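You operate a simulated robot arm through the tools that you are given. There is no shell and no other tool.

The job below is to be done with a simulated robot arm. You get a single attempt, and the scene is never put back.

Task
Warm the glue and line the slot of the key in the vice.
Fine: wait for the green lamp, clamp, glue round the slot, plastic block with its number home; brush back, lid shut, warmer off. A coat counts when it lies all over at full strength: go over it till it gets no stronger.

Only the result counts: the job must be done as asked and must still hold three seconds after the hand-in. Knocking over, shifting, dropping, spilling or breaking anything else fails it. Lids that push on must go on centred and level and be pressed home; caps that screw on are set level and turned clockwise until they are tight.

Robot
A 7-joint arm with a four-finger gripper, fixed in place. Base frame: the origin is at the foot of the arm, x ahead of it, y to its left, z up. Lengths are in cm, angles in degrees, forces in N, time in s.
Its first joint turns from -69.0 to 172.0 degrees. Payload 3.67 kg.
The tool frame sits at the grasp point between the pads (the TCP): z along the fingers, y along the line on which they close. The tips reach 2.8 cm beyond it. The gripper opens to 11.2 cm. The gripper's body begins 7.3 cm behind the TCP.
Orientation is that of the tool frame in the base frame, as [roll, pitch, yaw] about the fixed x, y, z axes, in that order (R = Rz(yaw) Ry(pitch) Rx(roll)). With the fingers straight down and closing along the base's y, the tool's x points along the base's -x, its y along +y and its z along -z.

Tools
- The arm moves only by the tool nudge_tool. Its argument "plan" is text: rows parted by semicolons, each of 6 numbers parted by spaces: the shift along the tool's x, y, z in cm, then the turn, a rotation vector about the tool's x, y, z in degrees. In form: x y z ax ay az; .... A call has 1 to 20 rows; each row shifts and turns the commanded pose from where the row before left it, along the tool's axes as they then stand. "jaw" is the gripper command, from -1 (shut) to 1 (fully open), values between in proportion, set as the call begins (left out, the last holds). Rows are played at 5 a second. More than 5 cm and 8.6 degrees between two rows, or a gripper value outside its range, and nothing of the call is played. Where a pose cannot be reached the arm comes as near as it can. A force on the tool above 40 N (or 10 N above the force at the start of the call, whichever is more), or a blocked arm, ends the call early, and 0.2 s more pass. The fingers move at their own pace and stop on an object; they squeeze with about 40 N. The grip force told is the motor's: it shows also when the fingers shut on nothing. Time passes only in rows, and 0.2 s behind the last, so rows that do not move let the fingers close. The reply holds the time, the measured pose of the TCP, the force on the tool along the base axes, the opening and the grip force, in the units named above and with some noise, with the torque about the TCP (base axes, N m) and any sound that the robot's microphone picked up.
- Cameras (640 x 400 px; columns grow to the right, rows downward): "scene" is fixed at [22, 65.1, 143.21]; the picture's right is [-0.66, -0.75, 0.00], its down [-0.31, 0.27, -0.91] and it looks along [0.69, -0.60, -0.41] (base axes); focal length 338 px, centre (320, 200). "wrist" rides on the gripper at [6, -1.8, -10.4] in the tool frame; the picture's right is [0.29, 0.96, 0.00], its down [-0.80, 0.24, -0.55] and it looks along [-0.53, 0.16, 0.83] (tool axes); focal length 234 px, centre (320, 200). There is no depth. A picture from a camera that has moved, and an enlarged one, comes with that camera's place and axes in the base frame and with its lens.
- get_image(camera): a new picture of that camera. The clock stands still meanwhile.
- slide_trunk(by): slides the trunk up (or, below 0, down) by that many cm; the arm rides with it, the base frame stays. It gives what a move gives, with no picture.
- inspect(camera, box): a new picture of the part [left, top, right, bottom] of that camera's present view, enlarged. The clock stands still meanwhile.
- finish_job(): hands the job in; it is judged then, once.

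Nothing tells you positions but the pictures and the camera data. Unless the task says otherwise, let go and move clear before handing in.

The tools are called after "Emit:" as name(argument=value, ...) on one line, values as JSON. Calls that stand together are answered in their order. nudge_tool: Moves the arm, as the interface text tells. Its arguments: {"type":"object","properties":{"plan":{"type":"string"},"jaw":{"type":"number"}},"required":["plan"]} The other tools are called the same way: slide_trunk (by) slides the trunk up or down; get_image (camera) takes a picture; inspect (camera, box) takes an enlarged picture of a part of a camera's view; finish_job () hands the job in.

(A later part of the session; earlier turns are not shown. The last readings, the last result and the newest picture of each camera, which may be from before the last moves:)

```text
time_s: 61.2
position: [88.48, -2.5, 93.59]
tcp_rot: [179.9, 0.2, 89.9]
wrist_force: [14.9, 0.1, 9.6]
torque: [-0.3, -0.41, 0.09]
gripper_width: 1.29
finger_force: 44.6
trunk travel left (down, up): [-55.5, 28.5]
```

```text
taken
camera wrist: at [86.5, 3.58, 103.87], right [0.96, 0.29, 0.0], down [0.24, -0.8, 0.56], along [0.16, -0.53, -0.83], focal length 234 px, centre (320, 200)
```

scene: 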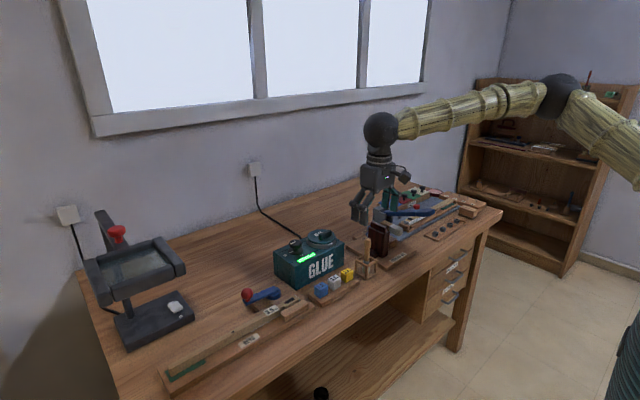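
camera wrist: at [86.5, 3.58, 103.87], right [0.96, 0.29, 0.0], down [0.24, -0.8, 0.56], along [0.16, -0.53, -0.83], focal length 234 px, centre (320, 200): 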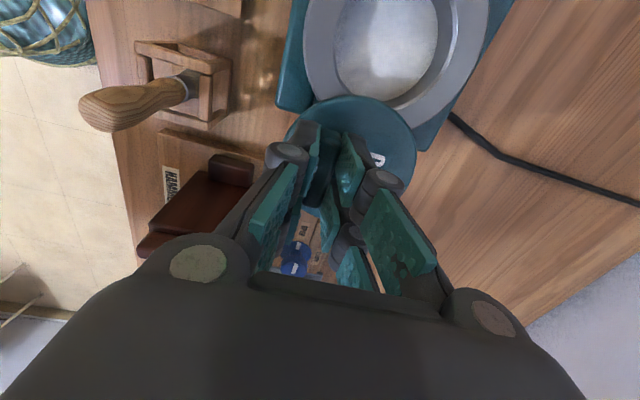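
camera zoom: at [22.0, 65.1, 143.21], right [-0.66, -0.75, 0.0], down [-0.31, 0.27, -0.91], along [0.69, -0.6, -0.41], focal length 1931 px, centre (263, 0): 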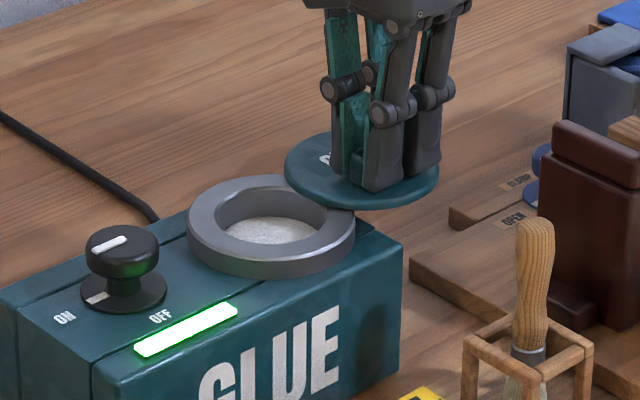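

Emit:
nudge_tool(plan="-0.4 0.12 -0.08 0 0 0; -0.4 0.02 0 0 0 0; -0.4 0 0 0 0 0; 0 0 0 0 0 0")

Emit:
inspect(camera="scene", box=[280, 200, 380, 270])

```text
time_s: 62.2
position: [88.5, -3.41, 93.52]
tcp_rot: [-179.9, 0.2, 90.1]
wrist_force: [-2.4, 8.7, -1.9]
torque: [1.07, 0.05, -0.29]
gripper_width: 1.3
finger_force: 44.9
trunk travel left (down, up): [-55.5, 28.5]
```

```text
5.71 times, centred on (330, 235) of scene
camera zoom: at [22.0, 65.1, 143.21], right [-0.66, -0.75, 0.0], down [-0.31, 0.27, -0.91], along [0.69, -0.6, -0.41], focal length 1931 px, centre (263, 0)
```

zoom: 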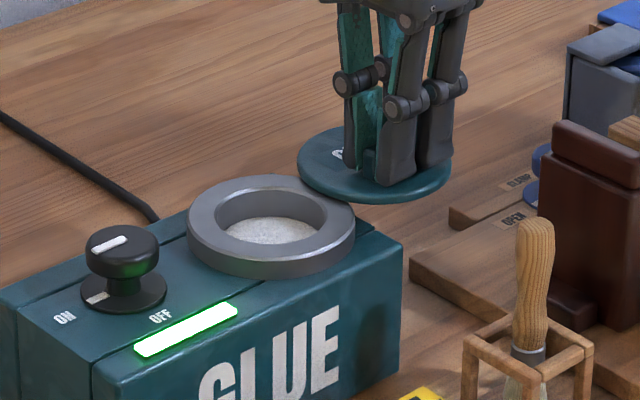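

The lid reached its open end stop at y≈−3.4 and the pot is fully clear. I'll release it and rise.

Emit:
nudge_tool(plan="0.15 0 0 0 0 0; 0 0 0 0 0 0")

Emit:
nudge_tool(plan="0 0 0 0 0 0; 0 0 0 0 0 0; 0 0 -2 0 0 0; 0 0 -4 0 0 0; 0 0 -4 0 0 0; 0 0 0 0 0 0", jaw=-0.4)

Emit:
inspect(camera="scene", box=[280, 200, 380, 270])

Emit:
get_image(camera="wrist")

```text
time_s: 62.8
position: [88.34, -3.51, 93.54]
tcp_rot: [180.0, 0.3, 90.0]
wrist_force: [-9.8, 7.2, -6.6]
torque: [0.95, 0.26, -0.09]
gripper_width: 1.27
finger_force: 44.8
trunk travel left (down, up): [-55.5, 28.5]
```

```text
time_s: 64.2
position: [88.59, -3.57, 103.68]
tcp_rot: [-180.0, 0.1, 90.0]
wrist_force: [0.6, -0.3, 0.4]
torque: [0.02, -0.02, -0.01]
gripper_width: 3.38
finger_force: 0.1
trunk travel left (down, up): [-55.5, 28.5]
```

```text
5.71 times, centred on (330, 235) of scene
camera zoom: at [22.0, 65.1, 143.21], right [-0.66, -0.75, 0.0], down [-0.31, 0.27, -0.91], along [0.69, -0.6, -0.41], focal length 1931 px, centre (263, 0)
```

zoom: 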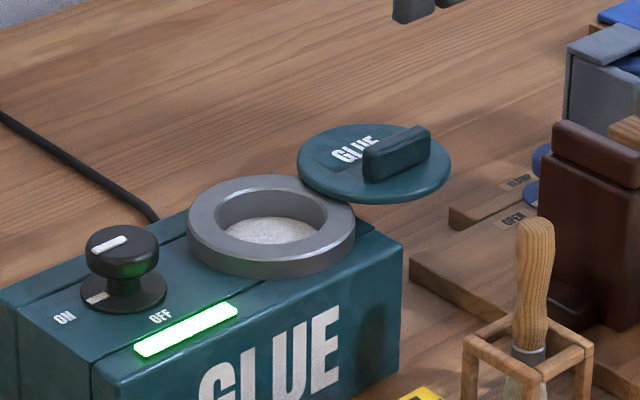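

```text
taken
camera wrist: at [86.66, 2.56, 113.99], right [0.96, 0.29, 0.0], down [0.24, -0.8, 0.56], along [0.16, -0.53, -0.83], focal length 234 px, centre (320, 200)
```

wrist: 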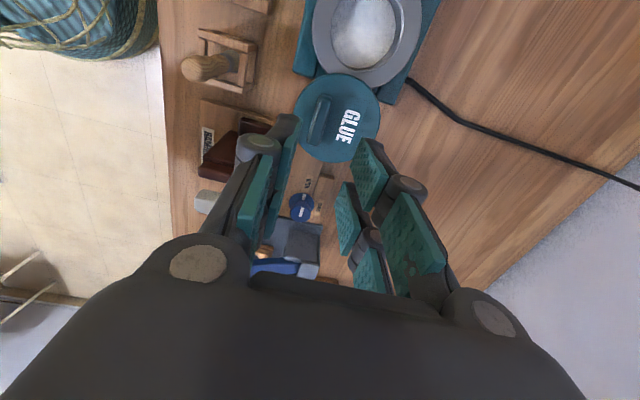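

The lid stays open, and the pot centre is near (90.2, 4.5). Now for the brush: I'll turn back to yaw 180 and move above its handle with the jaws open.

Emit:
nudge_tool(plan="0 0 0 0 0 -7.5; 0 0 0 0 0 -7.5; 0 0 0 0 0 -7.5; 0 0 0 0 0 -7.5; 0 0 0 0 0 -7.5; 0 0 0 0 0 -7.5; 0 0 0 0 0 -7.5; 0 0 0 0 0 -7.5; 0 0 0 0 0 -7.5; 0 0 0 0 0 -7.5; 0 0 0 0 0 -7.5; 0 0 0 0 0 -7.5; 3.8 0.4 0 0 0 0; 3.8 0.4 0 0 0 0; 3.8 0.4 0 0 0 0; 0 0 0 0 0 0", jaw=-0.2)

Emit:
get_image(camera="wrist")

Emit:
inspect(camera="scene", box=[320, 180, 420, 290])

```text
time_s: 67.6
position: [77.14, -2.29, 103.38]
tcp_rot: [-179.7, -0.1, 180.0]
wrist_force: [0.1, 0.6, -0.6]
torque: [0.0, 0.01, 0.02]
gripper_width: 4.47
finger_force: 0.0
trunk travel left (down, up): [-55.5, 28.5]
```

```text
taken
camera wrist: at [71.11, -3.99, 113.85], right [-0.29, 0.96, 0.0], down [0.8, 0.24, 0.55], along [0.53, 0.16, -0.83], focal length 234 px, centre (320, 200)
```

wrist: 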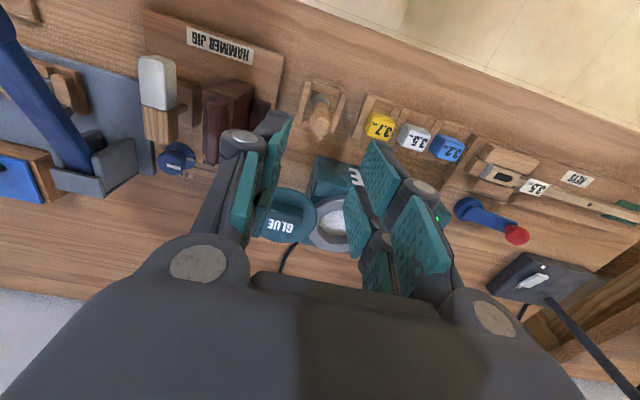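

```text
3.64 times, centred on (370, 235) of scene
camera zoom: at [22.0, 65.1, 143.21], right [-0.66, -0.75, 0.0], down [-0.31, 0.27, -0.91], along [0.69, -0.6, -0.41], focal length 1229 px, centre (138, 73)
```

zoom: 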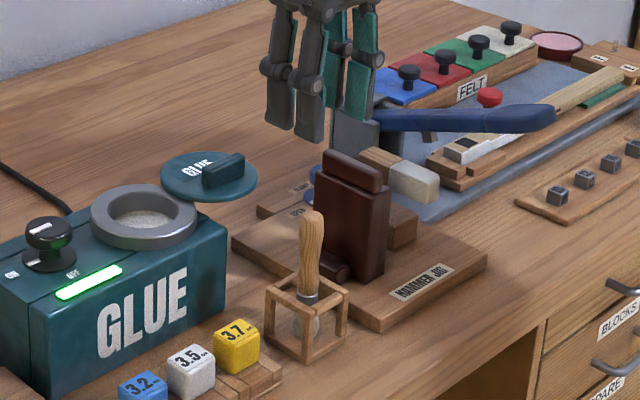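

Emit:
inspect(camera="wrist", box=[270, 60, 370, 160])

```text
4.00 times, centred on (320, 110) of wrist
camera zoom: at [71.11, -3.99, 113.85], right [-0.29, 0.96, 0.0], down [0.8, 0.24, 0.55], along [0.53, 0.16, -0.83], focal length 937 px, centre (320, 560)
```

zoom: 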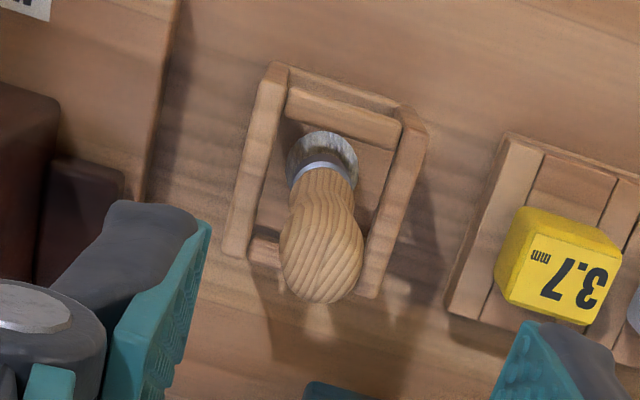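

The handle top is at about (77.15, −2.1), right under the tool. I'll descend to grip it between z≈87.5 and 92.

Emit:
nudge_tool(plan="0 0.05 4 0.3 0 0; 0 0 4 0 0 0; 0 0 3 0 0 0; 0 0 2 0 0 0; 0 0 0 0 0 0")

Emit:
get_image(camera="wrist")

Emit:
inspect(camera="scene", box=[330, 200, 410, 290])

```text
time_s: 68.8
position: [77.19, -2.21, 90.6]
tcp_rot: [-179.5, 0.0, -180.0]
wrist_force: [-0.4, 0.7, -0.2]
torque: [0.03, 0.01, 0.0]
gripper_width: 4.45
finger_force: 0.2
trunk travel left (down, up): [-55.5, 28.5]
```

```text
taken
camera wrist: at [71.06, -3.92, 100.93], right [-0.29, 0.96, -0.01], down [0.8, 0.24, 0.55], along [0.53, 0.15, -0.83], focal length 234 px, centre (320, 200)
```

wrist: 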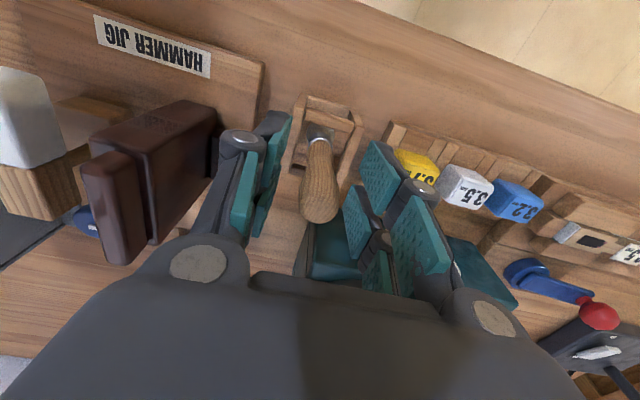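

```text
4.44 times, centred on (370, 245) of scene
camera zoom: at [22.0, 65.1, 143.21], right [-0.66, -0.75, 0.0], down [-0.31, 0.27, -0.91], along [0.69, -0.6, -0.41], focal length 1502 px, centre (98, 0)
```

zoom: 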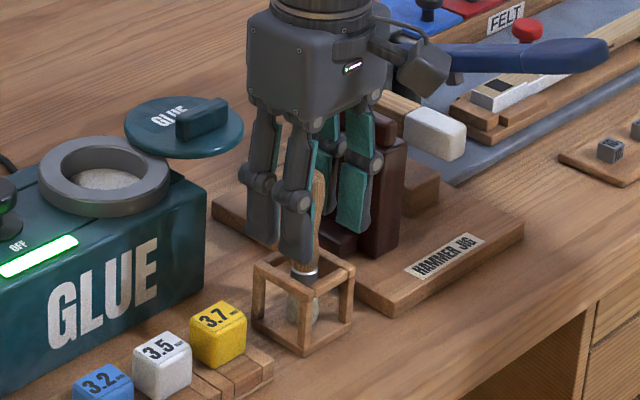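

Emit:
nudge_tool(plan="0 0 0.2 -0.5 0 0; 0 0 0 0 0 0")

Emit:
nudge_tool(plan="0 0 0 0 0 0; 0 0 0 0 0 0; 0 0 0 0 0 0; 0 0 0 0 0 0", jaw=-1)

Emit:
get_image(camera="wrist")

Emit:
inspect(camera="scene", box=[330, 200, 410, 290])

```text
time_s: 69.4
position: [77.27, -2.25, 90.38]
tcp_rot: [-180.0, 0.0, 179.9]
wrist_force: [0.3, -0.5, 0.4]
torque: [-0.02, 0.02, 0.03]
gripper_width: 4.45
finger_force: 0.1
trunk travel left (down, up): [-55.5, 28.5]
```

```text
time_s: 70.4
position: [77.13, -2.24, 90.4]
tcp_rot: [-180.0, 0.0, -180.0]
wrist_force: [0.2, -0.8, -0.3]
torque: [-0.01, 0.02, -0.04]
gripper_width: 1.51
finger_force: 39.7
trunk travel left (down, up): [-55.5, 28.5]
```

```text
taken
camera wrist: at [71.06, -4.03, 100.72], right [-0.29, 0.96, 0.0], down [0.8, 0.24, 0.55], along [0.53, 0.16, -0.83], focal length 234 px, centre (320, 200)
```

wrist: 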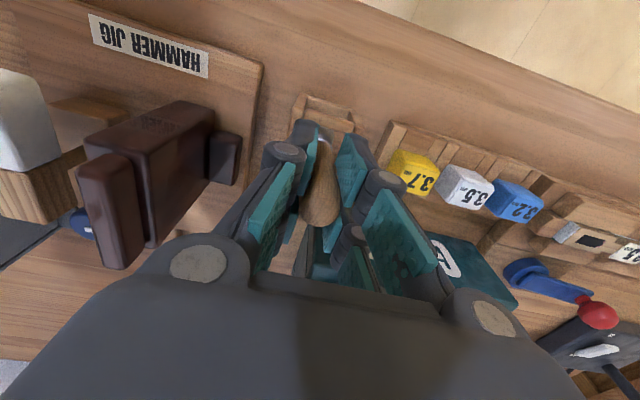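

```text
4.44 times, centred on (370, 245) of scene
camera zoom: at [22.0, 65.1, 143.21], right [-0.66, -0.75, 0.0], down [-0.31, 0.27, -0.91], along [0.69, -0.6, -0.41], focal length 1502 px, centre (98, 0)
```

zoom: 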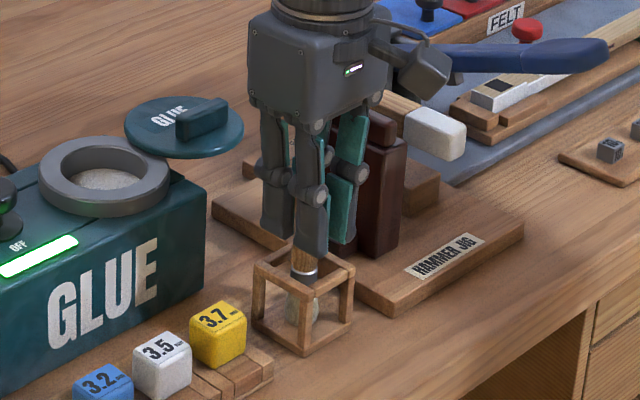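

The brush is gripped (1.51 cm). Its home pose is TCP (77.13, −2.24, 90.4). I'll lift it straight up.

Emit:
nudge_tool(plan="0 0 -0.5 0 0 0; 0 0 -1 0 0 0; 0 0 -2 0 0 0; 0 0 -2.5 0 0 0; 0 0 -3 0 0 0; 0 0 -3 0 0 0; 0 0 0 0 0 0")

Emit:
get_image(camera="wrist")

Emit:
inspect(camera="scene", box=[320, 170, 420, 290])

```text
time_s: 72.0
position: [77.18, -2.21, 102.49]
tcp_rot: [-179.9, 0.0, -180.0]
wrist_force: [0.0, 0.6, -0.7]
torque: [0.0, 0.02, 0.0]
gripper_width: 1.51
finger_force: 39.5
trunk travel left (down, up): [-55.5, 28.5]
```

```text
taken
camera wrist: at [71.03, -4.06, 112.7], right [-0.29, 0.96, 0.0], down [0.8, 0.24, 0.55], along [0.53, 0.16, -0.83], focal length 234 px, centre (320, 200)
```

wrist: 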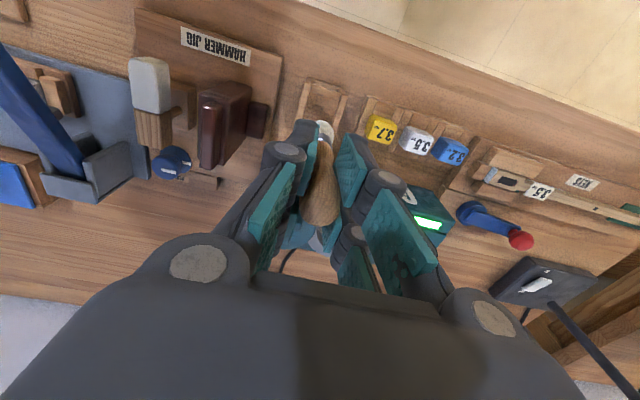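

```text
3.33 times, centred on (370, 230) of scene
camera zoom: at [22.0, 65.1, 143.21], right [-0.66, -0.75, 0.0], down [-0.31, 0.27, -0.91], along [0.69, -0.6, -0.41], focal length 1126 px, centre (153, 100)
```

zoom: 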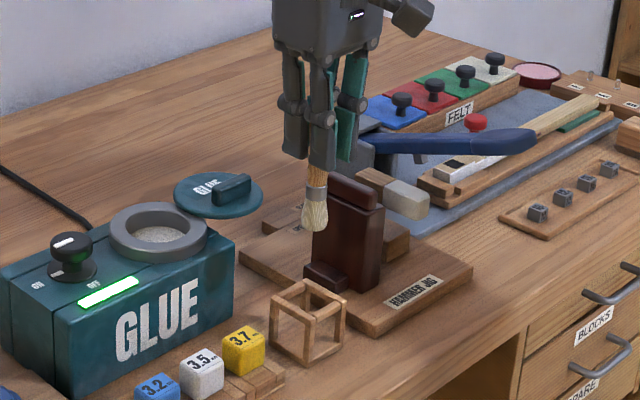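

The brush is clear of its cage, and its tip is about 10.5 cm below the TCP. I'll carry it over the pot and check alignment.

Emit:
nudge_tool(plan="-3.26 1.67 -0.6 0 0 0; -3.26 1.67 -0.6 0 0 0; -3.26 1.67 -0.6 0 0 0; -3.26 1.67 -0.6 0 0 0; 0 0 0 0 0 0")

Emit:
get_image(camera="wrist")

Emit:
inspect(camera="scene", box=[270, 170, 370, 270])

```text
time_s: 73.2
position: [90.2, 4.32, 104.67]
tcp_rot: [-179.9, 0.1, 179.8]
wrist_force: [0.0, 0.3, -0.7]
torque: [0.02, -0.04, 0.02]
gripper_width: 1.48
finger_force: 39.2
trunk travel left (down, up): [-55.5, 28.5]
```

```text
taken
camera wrist: at [84.02, 2.6, 115.1], right [-0.29, 0.96, 0.0], down [0.8, 0.24, 0.55], along [0.53, 0.16, -0.83], focal length 234 px, centre (320, 200)
```

wrist: 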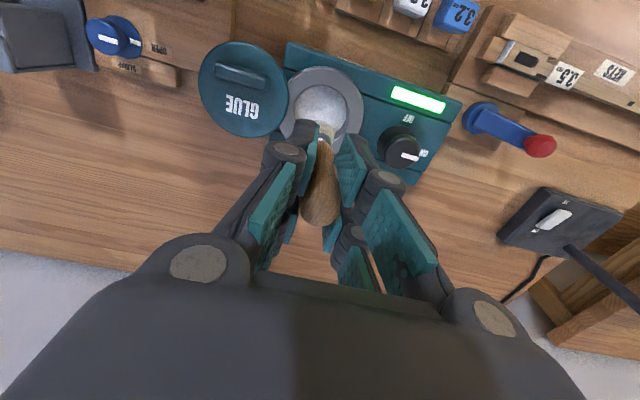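

```text
4.00 times, centred on (320, 220) of scene
camera zoom: at [22.0, 65.1, 143.21], right [-0.66, -0.75, 0.0], down [-0.31, 0.27, -0.91], along [0.69, -0.6, -0.41], focal length 1352 px, centre (320, 120)
```

zoom: 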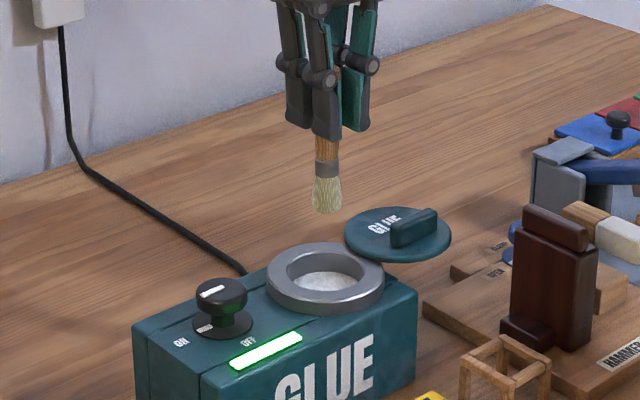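

Emit:
inspect(camera="wrist", box=[260, 50, 390, 160])

```text
3.64 times, centred on (325, 105) of wrist
camera zoom: at [84.02, 2.6, 115.1], right [-0.29, 0.96, 0.0], down [0.8, 0.24, 0.55], along [0.53, 0.16, -0.83], focal length 852 px, centre (302, 546)
```

zoom: 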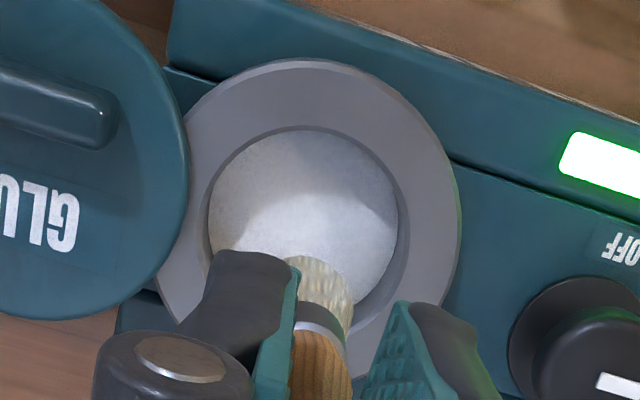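

Emit:
nudge_tool(plan="-0.4 -0.1 2 0 0 0; 0 0 2 0 0 0; 0 0 1.5 0 0 0; 0 0 1 0 0 0; 0 0 0 0 0 0")

Emit:
inspect(camera="scene", box=[280, 190, 360, 260])

Emit:
inspect(camera="wrist", box=[260, 50, 390, 160])

```text
time_s: 74.4
position: [90.56, 4.26, 98.29]
tcp_rot: [-180.0, 0.0, 180.0]
wrist_force: [-0.1, -0.1, 0.0]
torque: [0.0, 0.01, 0.0]
gripper_width: 1.46
finger_force: 40.2
trunk travel left (down, up): [-55.5, 28.5]
```

```text
5.71 times, centred on (320, 225) of scene
camera zoom: at [22.0, 65.1, 143.21], right [-0.66, -0.75, 0.0], down [-0.31, 0.27, -0.91], along [0.69, -0.6, -0.41], focal length 1931 px, centre (320, 57)
```

zoom: 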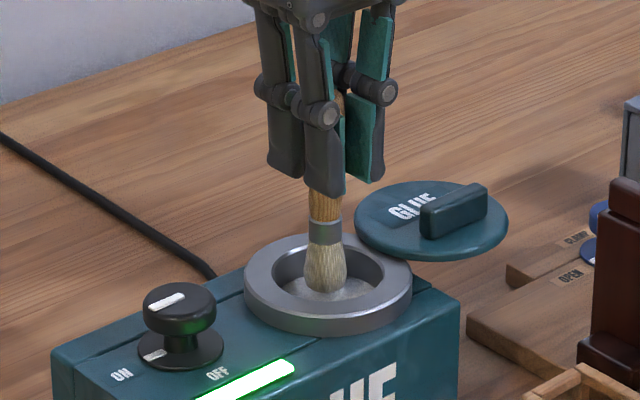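

```text
3.64 times, centred on (325, 105) of wrist
camera zoom: at [84.46, 2.53, 108.63], right [-0.29, 0.96, 0.0], down [0.8, 0.24, 0.55], along [0.53, 0.16, -0.83], focal length 852 px, centre (302, 546)
```

zoom: 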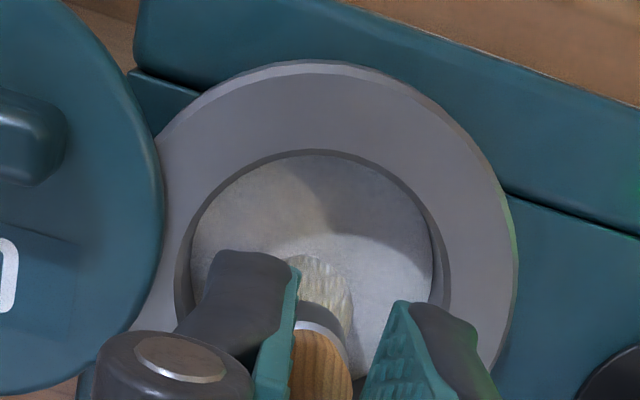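

Emit:
nudge_tool(plan="0 0 0.6 0 0 0; 0 0 0.5 0 0 0; 0 0 0 0 0 0; 0 0 0 0 0 0")

Emit:
inspect(camera="scene", box=[280, 190, 360, 260])

Emit:
inspect(camera="wrist", box=[260, 50, 390, 160])

```text
time_s: 75.4
position: [90.46, 4.3, 97.3]
tcp_rot: [180.0, 0.1, 180.0]
wrist_force: [0.5, -0.2, 0.1]
torque: [0.0, 0.0, 0.01]
gripper_width: 1.46
finger_force: 40.1
trunk travel left (down, up): [-55.5, 28.5]
```

```text
5.71 times, centred on (320, 225) of scene
camera zoom: at [22.0, 65.1, 143.21], right [-0.66, -0.75, 0.0], down [-0.31, 0.27, -0.91], along [0.69, -0.6, -0.41], focal length 1931 px, centre (320, 57)
```

zoom: 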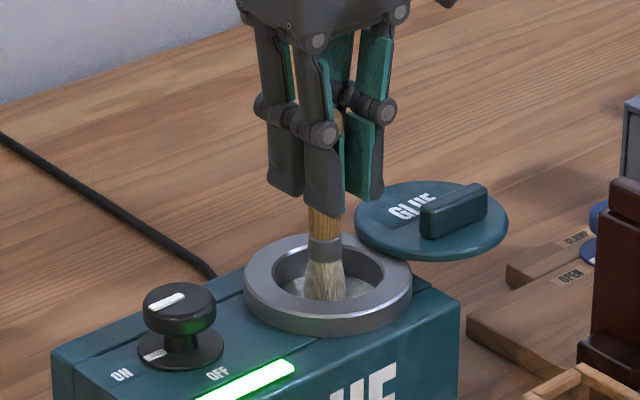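

```text
3.64 times, centred on (325, 105) of wrist
camera zoom: at [84.5, 2.53, 107.51], right [-0.29, 0.96, 0.0], down [0.8, 0.24, 0.55], along [0.53, 0.16, -0.83], focal length 852 px, centre (302, 546)
```

zoom: 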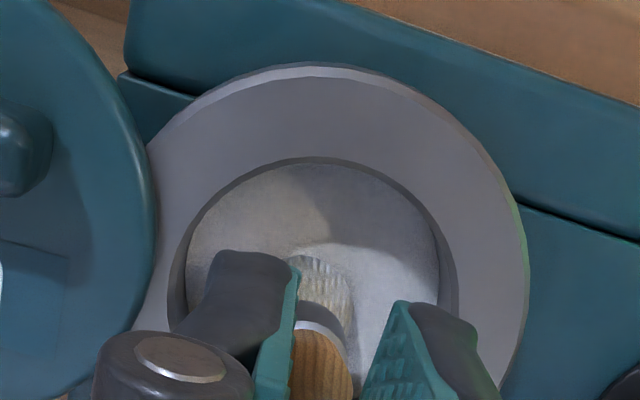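

Emit:
nudge_tool(plan="0 0 0.4 0 0 0; 0 0 0.4 0 0 0; 0 0 0 0 0 0; 0 0 0 0 0 0")

Emit:
inspect(camera="scene", box=[295, 215, 345, 250])

```text
time_s: 76.4
position: [90.53, 4.29, 96.5]
tcp_rot: [-180.0, 0.1, -180.0]
wrist_force: [1.5, 0.1, 7.8]
torque: [-0.01, -0.13, 0.0]
gripper_width: 1.47
finger_force: 40.2
trunk travel left (down, up): [-55.5, 28.5]
```

```text
11.43 times, centred on (320, 232) of scene
camera zoom: at [22.0, 65.1, 143.21], right [-0.66, -0.75, 0.0], down [-0.31, 0.27, -0.91], along [0.69, -0.6, -0.41], focal length 3862 px, centre (320, -171)
```

zoom: 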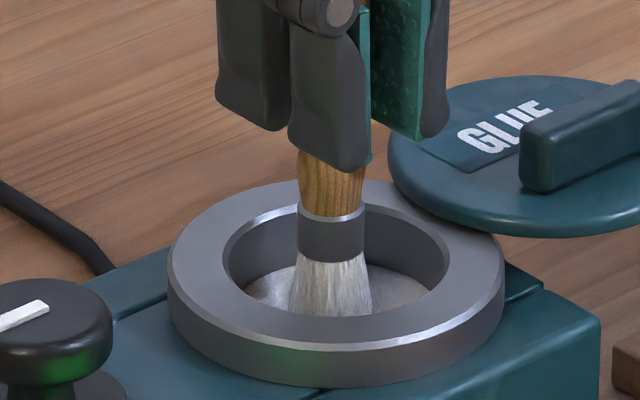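

The bristles have turned grey-white with glue, and the tip touches the pot floor at TCP z≈96.5. I'll lift the brush out and look.

Emit:
nudge_tool(plan="0 0 -0.5 0 0 0; 0 0 -2 0 0 0; 0 0 -3 0 0 0; 0 0 -2.5 0 0 0; 0 0 0 0 0 0")

Emit:
inspect(camera="scene", box=[280, 180, 360, 250])

```text
time_s: 77.6
position: [90.67, 4.23, 104.37]
tcp_rot: [180.0, 0.1, -180.0]
wrist_force: [0.3, 0.1, -0.6]
torque: [0.03, 0.01, 0.0]
gripper_width: 1.49
finger_force: 39.8
trunk travel left (down, up): [-55.5, 28.5]
```

```text
5.71 times, centred on (320, 215) of scene
camera zoom: at [22.0, 65.1, 143.21], right [-0.66, -0.75, 0.0], down [-0.31, 0.27, -0.91], along [0.69, -0.6, -0.41], focal length 1931 px, centre (320, 114)
```

zoom: 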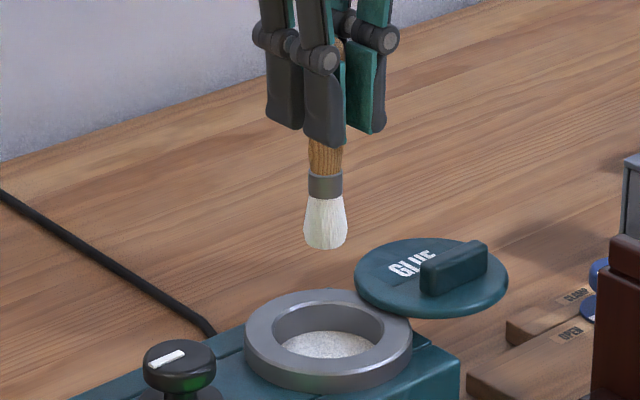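

The brush is loaded with white glue. I'll carry it over the slot near (78.8, 25.4, 83.85) and look closely at the slot first.

Emit:
nudge_tool(plan="2.26 4.15 0.2 0 0 0; 2.26 4.15 0.2 0 0 0; 2.26 4.15 0.2 0 0 0; 2.26 4.15 0.2 0 0 0; 2.26 4.15 0.2 0 0 0; 0 0 0 0 0 0")

Emit:
get_image(camera="wrist")

Emit:
inspect(camera="wrist", box=[270, 50, 390, 150])

Emit:
inspect(camera="scene", box=[260, 280, 310, 315])

```text
time_s: 79.0
position: [79.39, 24.96, 103.44]
tcp_rot: [-179.9, 0.0, 179.9]
wrist_force: [0.1, -0.5, 0.3]
torque: [-0.01, -0.03, -0.02]
gripper_width: 1.45
finger_force: 39.6
trunk travel left (down, up): [-55.5, 28.5]
```

```text
taken
camera wrist: at [73.25, 23.17, 113.81], right [-0.29, 0.96, 0.0], down [0.8, 0.24, 0.55], along [0.53, 0.16, -0.83], focal length 234 px, centre (320, 200)
```

wrist: 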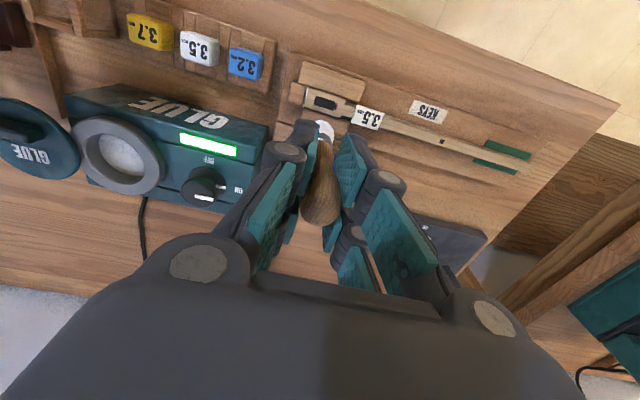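

```text
4.00 times, centred on (330, 100) of wrist
camera zoom: at [73.25, 23.17, 113.81], right [-0.29, 0.96, 0.0], down [0.8, 0.24, 0.55], along [0.53, 0.16, -0.83], focal length 937 px, centre (280, 600)
```

zoom: 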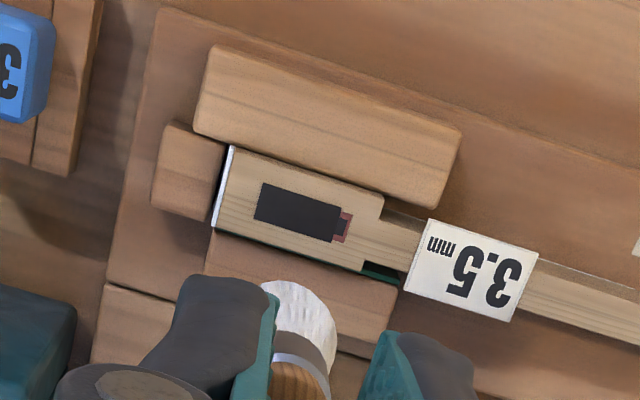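

```text
11.43 times, centred on (285, 298) of scene
camera zoom: at [22.0, 65.1, 143.21], right [-0.66, -0.75, 0.0], down [-0.31, 0.27, -0.91], along [0.69, -0.6, -0.41], focal length 3862 px, centre (720, -914)
```

zoom: 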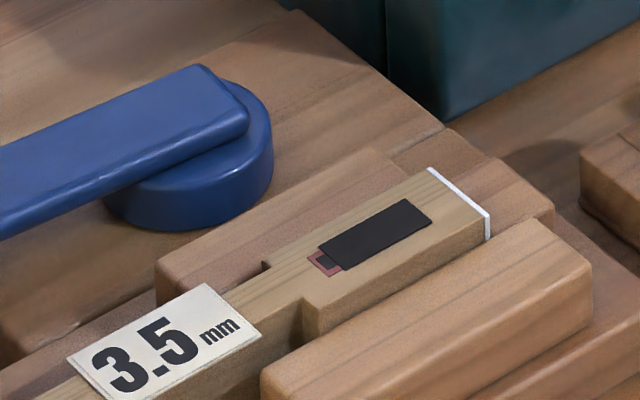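

Emit:
inspect(camera="scene", box=[230, 200, 330, 310])

```text
3.64 times, centred on (280, 255) of scene
camera zoom: at [22.0, 65.1, 143.21], right [-0.66, -0.75, 0.0], down [-0.31, 0.27, -0.91], along [0.69, -0.6, -0.41], focal length 1229 px, centre (466, 0)
```

zoom: 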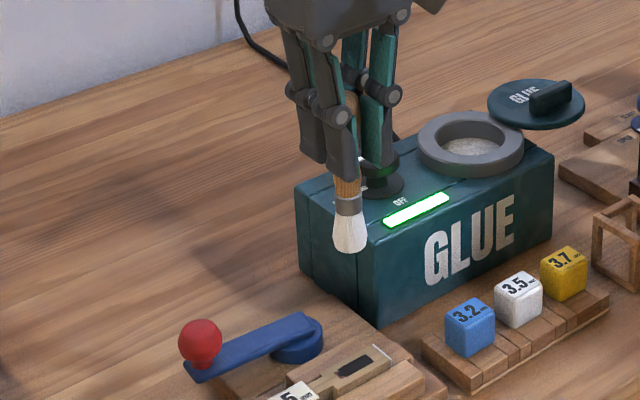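

The slot's dark rectangle is about 2.5 × 1.15 cm, and the key stands a little proud of the jaws. The bristles are about 2.2 cm wide with the tip near 9.4 cm below the TCP. I'll lower to just above the key and check.

Emit:
nudge_tool(plan="0 0 3 0 0 0; 0 0 3 0 0 0; 0 0 2 0 0 0; 0 0 1 0 0 0; 0 0 0 0 0 0")

Emit:
inspect(camera="scene", box=[250, 260, 320, 315])

Emit:
inspect(camera="wrist", box=[270, 70, 390, 170])

```text
time_s: 80.2
position: [79.25, 25.15, 94.46]
tcp_rot: [180.0, 0.0, -180.0]
wrist_force: [0.9, 0.2, 0.4]
torque: [0.02, -0.02, 0.0]
gripper_width: 1.46
finger_force: 40.5
trunk travel left (down, up): [-55.5, 28.5]
```

```text
7.27 times, centred on (285, 288) of scene
camera zoom: at [22.0, 65.1, 143.21], right [-0.66, -0.75, 0.0], down [-0.31, 0.27, -0.91], along [0.69, -0.6, -0.41], focal length 2458 px, centre (574, -436)
```

zoom: 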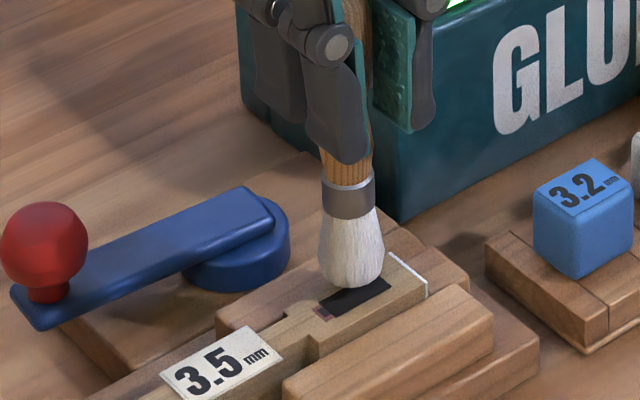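

```text
4.00 times, centred on (330, 120) of wrist
camera zoom: at [73.16, 23.35, 104.76], right [-0.29, 0.96, 0.0], down [0.8, 0.24, 0.55], along [0.53, 0.16, -0.83], focal length 937 px, centre (280, 520)
```

zoom: 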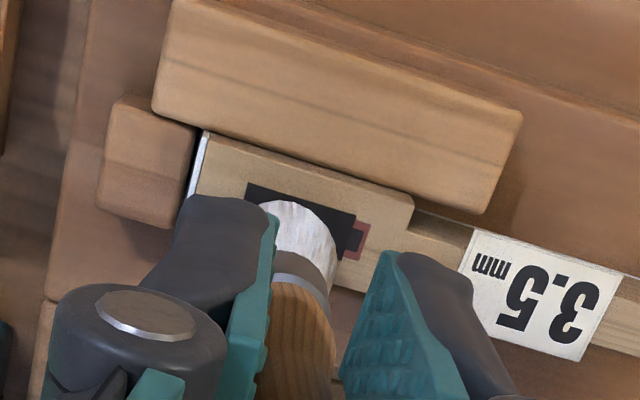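

Emit:
nudge_tool(plan="0.3 0 0.3 0 0 0; 0 0 0.3 0 0 0; 0 0 0.2 0 0 0; 0 0 0 0 0 0")

Emit:
inspect(camera="scene", box=[250, 260, 320, 315])

Emit:
inspect(camera="wrist", box=[270, 70, 390, 170])

```text
time_s: 81.2
position: [78.97, 25.02, 93.72]
tcp_rot: [-180.0, 0.0, 179.9]
wrist_force: [1.5, 0.6, 5.3]
torque: [0.03, -0.13, 0.04]
gripper_width: 1.44
finger_force: 40.2
trunk travel left (down, up): [-55.5, 28.5]
```

```text
7.27 times, centred on (285, 288) of scene
camera zoom: at [22.0, 65.1, 143.21], right [-0.66, -0.75, 0.0], down [-0.31, 0.27, -0.91], along [0.69, -0.6, -0.41], focal length 2458 px, centre (574, -436)
```

zoom: 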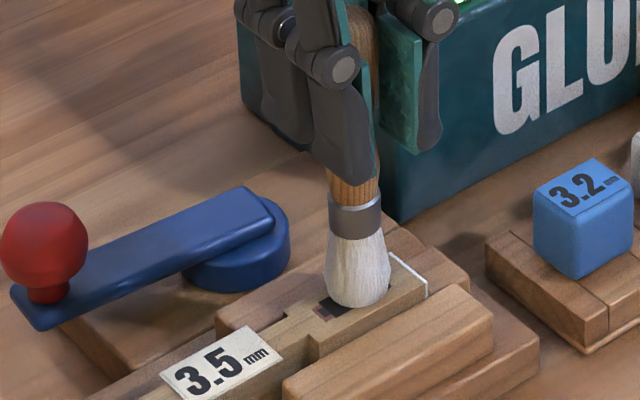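

```text
4.00 times, centred on (330, 120) of wrist
camera zoom: at [72.87, 23.31, 104.03], right [-0.29, 0.96, 0.0], down [0.8, 0.24, 0.55], along [0.53, 0.16, -0.83], focal length 937 px, centre (280, 520)
```

zoom: 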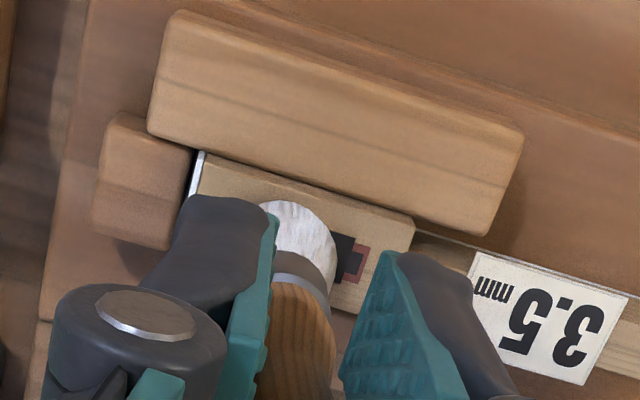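

Light contact (5 N) at TCP z≈93.7. I'll make a slow stroke along the slot and lift a little to see what the coat looks like.

Emit:
nudge_tool(plan="0 0.35 0 0 0 0; 0 0.35 0 0 0 0; 0 0.35 0 0 0 0; 0 0.35 0 0 0 0; 0 0 0 0 0 0; 0 -0.35 0 0 0 0; 0 -0.35 0 0 0 0; 0 -0.35 0 0 0 0; 0 -0.35 0 0 0 0; 0 -0.35 0 0 0 0; 0 -0.35 0 0 0 0; 0 -0.35 0 0 0 0; 0 0 0 0 0 0")

Emit:
inspect(camera="scene", box=[250, 260, 320, 315])

Emit:
inspect(camera="wrist", box=[270, 70, 390, 170])

```text
time_s: 84.0
position: [78.88, 24.04, 93.68]
tcp_rot: [-180.0, 0.0, 180.0]
wrist_force: [-0.9, 3.8, 10.3]
torque: [0.34, 0.09, 0.0]
gripper_width: 1.48
finger_force: 40.0
trunk travel left (down, up): [-55.5, 28.5]
```

```text
7.27 times, centred on (285, 288) of scene
camera zoom: at [22.0, 65.1, 143.21], right [-0.66, -0.75, 0.0], down [-0.31, 0.27, -0.91], along [0.69, -0.6, -0.41], focal length 2458 px, centre (574, -436)
```

zoom: 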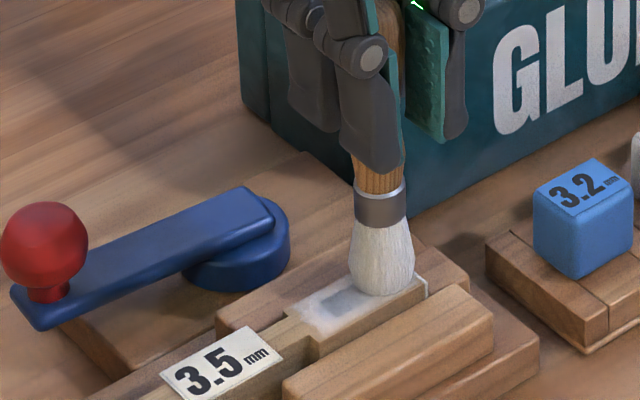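

```text
4.00 times, centred on (330, 120) of wrist
camera zoom: at [72.8, 22.24, 104.01], right [-0.29, 0.96, 0.0], down [0.8, 0.24, 0.55], along [0.53, 0.16, -0.83], focal length 937 px, centre (280, 520)
```

zoom: 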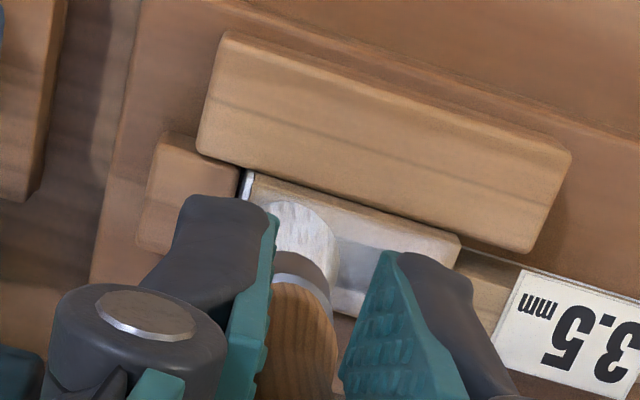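

The glue shows as a white patch around the slot. I'll keep brushing with overlapping strokes across the whole head.

Emit:
nudge_tool(plan="0.35 0 -0.05 0 0 0; 0 0.35 0 0 0 0; 0 0.35 0 0 0 0; 0 0.35 0 0 0 0; 0 0.35 0 0 0 0; 0 0.35 0 0 0 0; 0 0.35 0 0 0 0; 0 0.35 0 0 0 0; 0 0.35 0 0 0 0; -0.35 0 0 0 0 0; -0.35 0 0 0 0 0; 0 -0.35 0 0 0 0; 0 -0.35 0 0 0 0; 0 -0.35 0 0 0 0; 0 -0.35 0 0 0 0; 0 -0.35 0 0 0 0; 0 -0.35 0 0 0 0; 0 -0.35 0 0 0 0; 0 -0.35 0 0 0 0; 0 0 0 0 0 0")

Emit:
inspect(camera="scene", box=[250, 260, 320, 315])

Emit:
inspect(camera="wrist", box=[270, 70, 390, 170])

```text
time_s: 88.2
position: [79.22, 23.94, 93.53]
tcp_rot: [-179.9, 0.0, -179.9]
wrist_force: [0.6, 0.9, 2.7]
torque: [0.07, 0.01, 0.01]
gripper_width: 1.49
finger_force: 39.9
trunk travel left (down, up): [-55.5, 28.5]
```

```text
7.27 times, centred on (285, 288) of scene
camera zoom: at [22.0, 65.1, 143.21], right [-0.66, -0.75, 0.0], down [-0.31, 0.27, -0.91], along [0.69, -0.6, -0.41], focal length 2458 px, centre (574, -436)
```

zoom: 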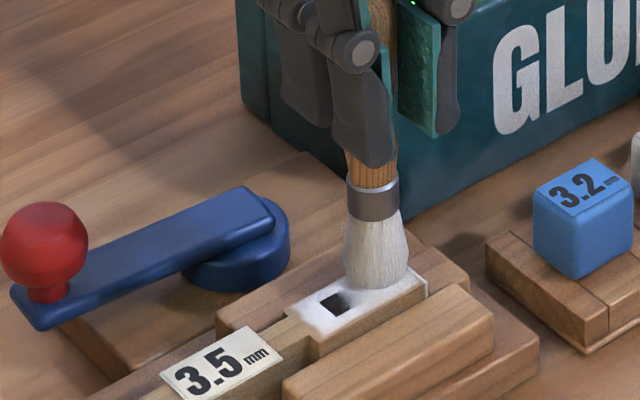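

```text
4.00 times, centred on (330, 120) of wrist
camera zoom: at [73.23, 22.26, 104.0], right [-0.29, 0.96, 0.0], down [0.8, 0.24, 0.55], along [0.53, 0.16, -0.83], focal length 937 px, centre (280, 520)
```

zoom: 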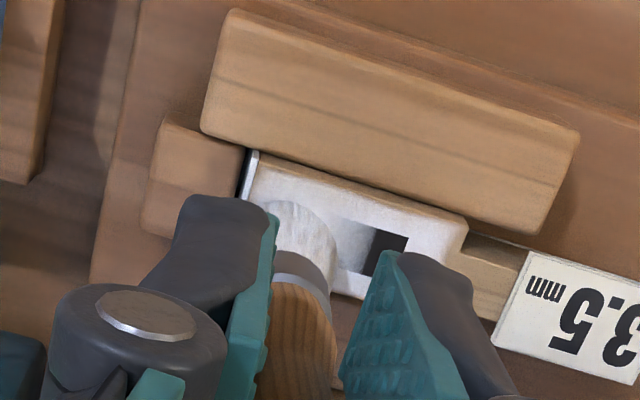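

Emit:
nudge_tool(plan="0 0 -2 0 0 0; -2 0 -2 0 0 0; 0 0 0 0 0 0")

Emit:
inspect(camera="scene", box=[260, 270, 310, 310])

Emit:
inspect(camera="wrist", box=[280, 60, 380, 140])

```text
time_s: 89.0
position: [81.33, 23.96, 97.69]
tcp_rot: [-180.0, -0.1, 179.9]
wrist_force: [-0.5, -0.1, -0.4]
torque: [0.04, 0.0, 0.02]
gripper_width: 1.48
finger_force: 39.9
trunk travel left (down, up): [-55.5, 28.5]
```

```text
10.00 times, centred on (285, 290) of scene
camera zoom: at [22.0, 65.1, 143.21], right [-0.66, -0.75, 0.0], down [-0.31, 0.27, -0.91], along [0.69, -0.6, -0.41], focal length 3379 px, centre (670, -700)
```

zoom: 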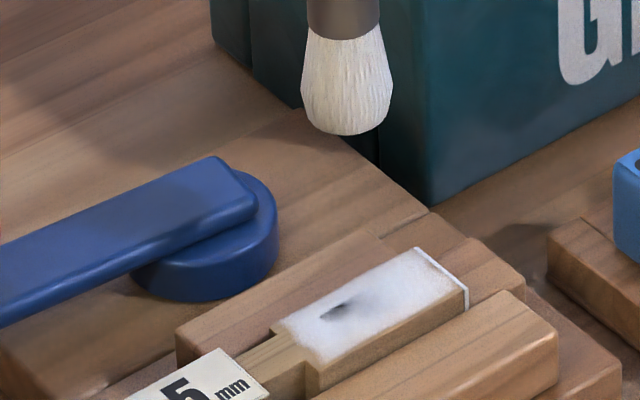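

```text
5.00 times, centred on (330, 100) of wrist
camera zoom: at [75.18, 22.22, 108.0], right [-0.29, 0.96, 0.0], down [0.8, 0.24, 0.55], along [0.53, 0.16, -0.83], focal length 1171 px, centre (270, 700)
```

zoom: 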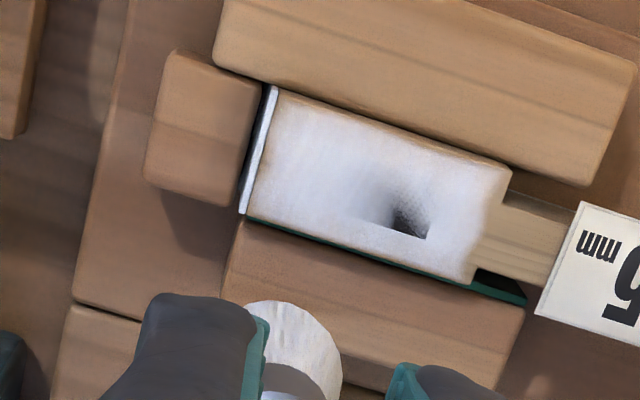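

The head is nearly all white, with a darker spot near (78.95, 26.2). I'll go over it again with more passes.

Emit:
nudge_tool(plan="2.3 0 2 0 0 0; 0 0 1.8 0 0 0; 0 0 0.25 0 0 0; 0 -0.3 0 0 0 0; 0 0.4 0 0 0 0; 0 0.4 0 0 0 0; 0 0.4 0 0 0 0; 0 0.4 0 0 0 0; 0 0.4 0 0 0 0; 0 0.4 0 0 0 0; 0 0.4 0 0 0 0; 0 0.4 0 0 0 0; 0 0.3 0 0 0 0; -0.25 0 0 0 0 0; 0 -0.4 0 0 0 0; 0 -0.4 0 0 0 0; 0 -0.4 0 0 0 0; 0 0 0 0 0 0")

Emit:
inspect(camera="scene", box=[250, 260, 320, 315])

Emit:
inspect(camera="wrist", box=[270, 70, 390, 170])

```text
time_s: 92.8
position: [79.17, 26.06, 93.66]
tcp_rot: [179.9, 0.1, -180.0]
wrist_force: [-0.8, 1.3, 5.7]
torque: [0.17, 0.01, 0.0]
gripper_width: 1.49
finger_force: 40.1
trunk travel left (down, up): [-55.5, 28.5]
```

```text
7.27 times, centred on (285, 288) of scene
camera zoom: at [22.0, 65.1, 143.21], right [-0.66, -0.75, 0.0], down [-0.31, 0.27, -0.91], along [0.69, -0.6, -0.41], focal length 2458 px, centre (574, -436)
```

zoom: 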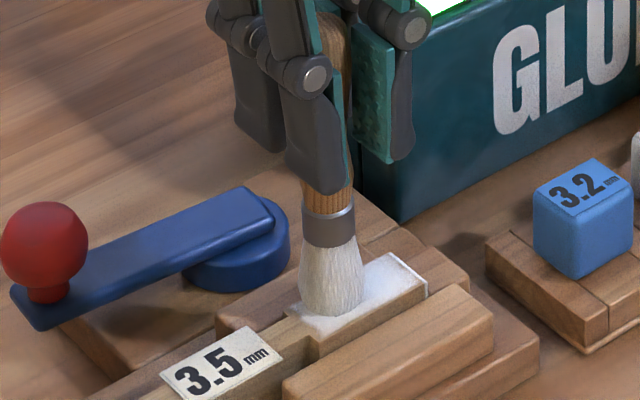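

```text
4.00 times, centred on (330, 120) of wrist
camera zoom: at [73.15, 24.25, 103.97], right [-0.29, 0.96, 0.0], down [0.8, 0.24, 0.55], along [0.53, 0.16, -0.83], focal length 937 px, centre (280, 520)
```

zoom: 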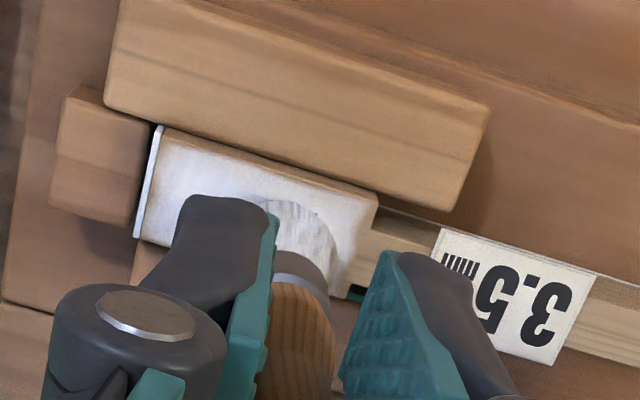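

Emit:
nudge_tool(plan="0 -0.4 0 0 0 0; 0 -0.4 0 0 0 0; 0 -0.4 0 0 0 0; 0 -0.4 0 0 0 0; 0 -0.4 0 0 0 0; 0 -0.4 0 0 0 0; 0.3 0 0 0 0 0; 0.35 0 0 0 0 0; 0 0.4 0 0 0 0; 0 0.4 0 0 0 0; 0 0.4 0 0 0 0; 0 0.4 0 0 0 0; 0 0.4 0 0 0 0; 0 0.4 0 0 0 0; 0 0.4 0 0 0 0; 0 0.4 0 0 0 0; 0 0 -2 0 0 0; -2.3 -2.5 -2 0 0 0; 0 0 0 0 0 0")

Emit:
inspect(camera="scene", box=[260, 270, 310, 310])

Emit:
inspect(camera="wrist", box=[280, 60, 380, 140])

```text
time_s: 96.8
position: [81.0, 24.54, 97.64]
tcp_rot: [-179.9, 0.0, -180.0]
wrist_force: [-0.6, 0.5, -0.1]
torque: [0.0, 0.0, -0.01]
gripper_width: 1.48
finger_force: 40.3
trunk travel left (down, up): [-55.5, 28.5]
```

```text
10.00 times, centred on (285, 290) of scene
camera zoom: at [22.0, 65.1, 143.21], right [-0.66, -0.75, 0.0], down [-0.31, 0.27, -0.91], along [0.69, -0.6, -0.41], focal length 3379 px, centre (670, -700)
```

zoom: 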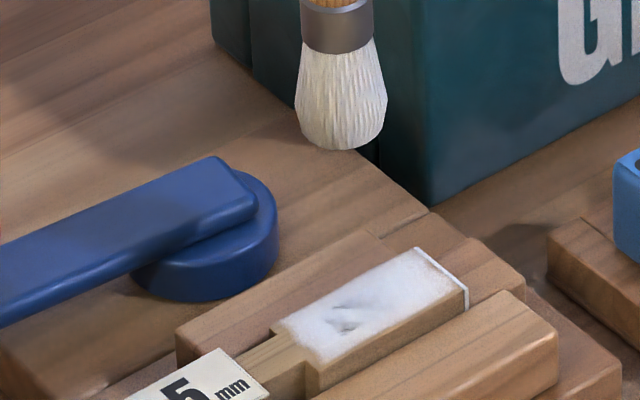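

```text
5.00 times, centred on (330, 100) of wrist
camera zoom: at [74.86, 22.67, 107.93], right [-0.29, 0.96, 0.0], down [0.8, 0.24, 0.55], along [0.53, 0.16, -0.83], focal length 1171 px, centre (270, 700)
```

zoom: 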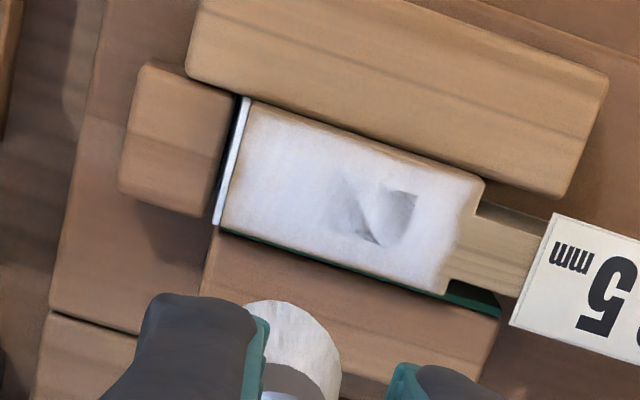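

The coat is much stronger, and only faint grey is left in the slot's +y half. The brush is drying, so I'll dip it again and come back.

Emit:
nudge_tool(plan="0 0 -3.5 0 0 0; -1.92 -4.04 -0.6 0 0 0; -1.92 -4.04 -0.6 0 0 0; -1.92 -4.04 -0.6 0 0 0; -1.92 -4.04 -0.6 0 0 0; -1.92 -4.04 -0.6 0 0 0; 0 0 0 0 0 0")

Emit:
inspect(camera="scene", box=[270, 180, 370, 260])

```text
time_s: 98.4
position: [90.42, 4.09, 104.11]
tcp_rot: [-179.9, 0.0, 179.9]
wrist_force: [-0.9, 0.3, -1.0]
torque: [-0.04, -0.05, 0.01]
gripper_width: 1.48
finger_force: 40.2
trunk travel left (down, up): [-55.5, 28.5]
```

```text
5.00 times, centred on (320, 220) of scene
camera zoom: at [22.0, 65.1, 143.21], right [-0.66, -0.75, 0.0], down [-0.31, 0.27, -0.91], along [0.69, -0.6, -0.41], focal length 1690 px, centre (320, 100)
```

zoom: 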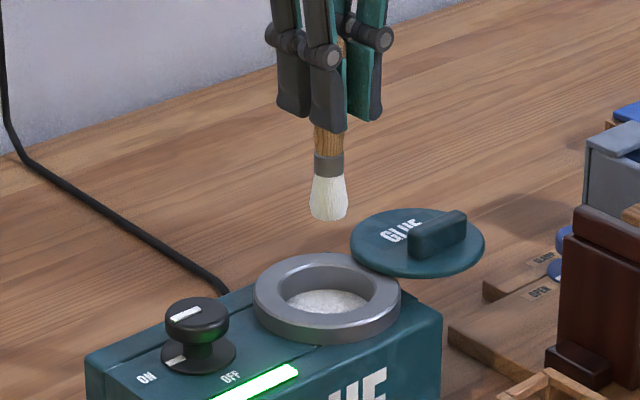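

Emit:
nudge_tool(plan="0 0.1 2.5 0 0 0; 0 0 2.5 0 0 0; 0 0 1.3 0 0 0; 0 0 0.7 0 0 0; 0 0 0.3 0 0 0; 0 0 0 0 0 0; 0 0 0 0 0 0")

Emit:
inspect(camera="scene", box=[295, 215, 345, 250])

```text
time_s: 100.0
position: [90.48, 4.21, 96.75]
tcp_rot: [-179.9, -0.1, -180.0]
wrist_force: [-0.4, 0.6, -0.8]
torque: [0.02, -0.03, -0.01]
gripper_width: 1.47
finger_force: 40.5
trunk travel left (down, up): [-55.5, 28.5]
```

```text
11.43 times, centred on (320, 232) of scene
camera zoom: at [22.0, 65.1, 143.21], right [-0.66, -0.75, 0.0], down [-0.31, 0.27, -0.91], along [0.69, -0.6, -0.41], focal length 3862 px, centre (320, -171)
```

zoom: 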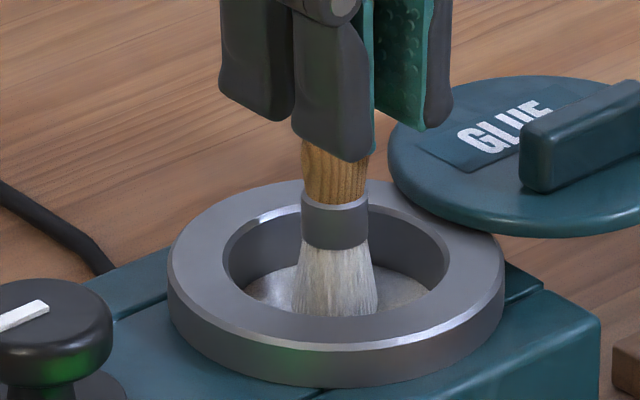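

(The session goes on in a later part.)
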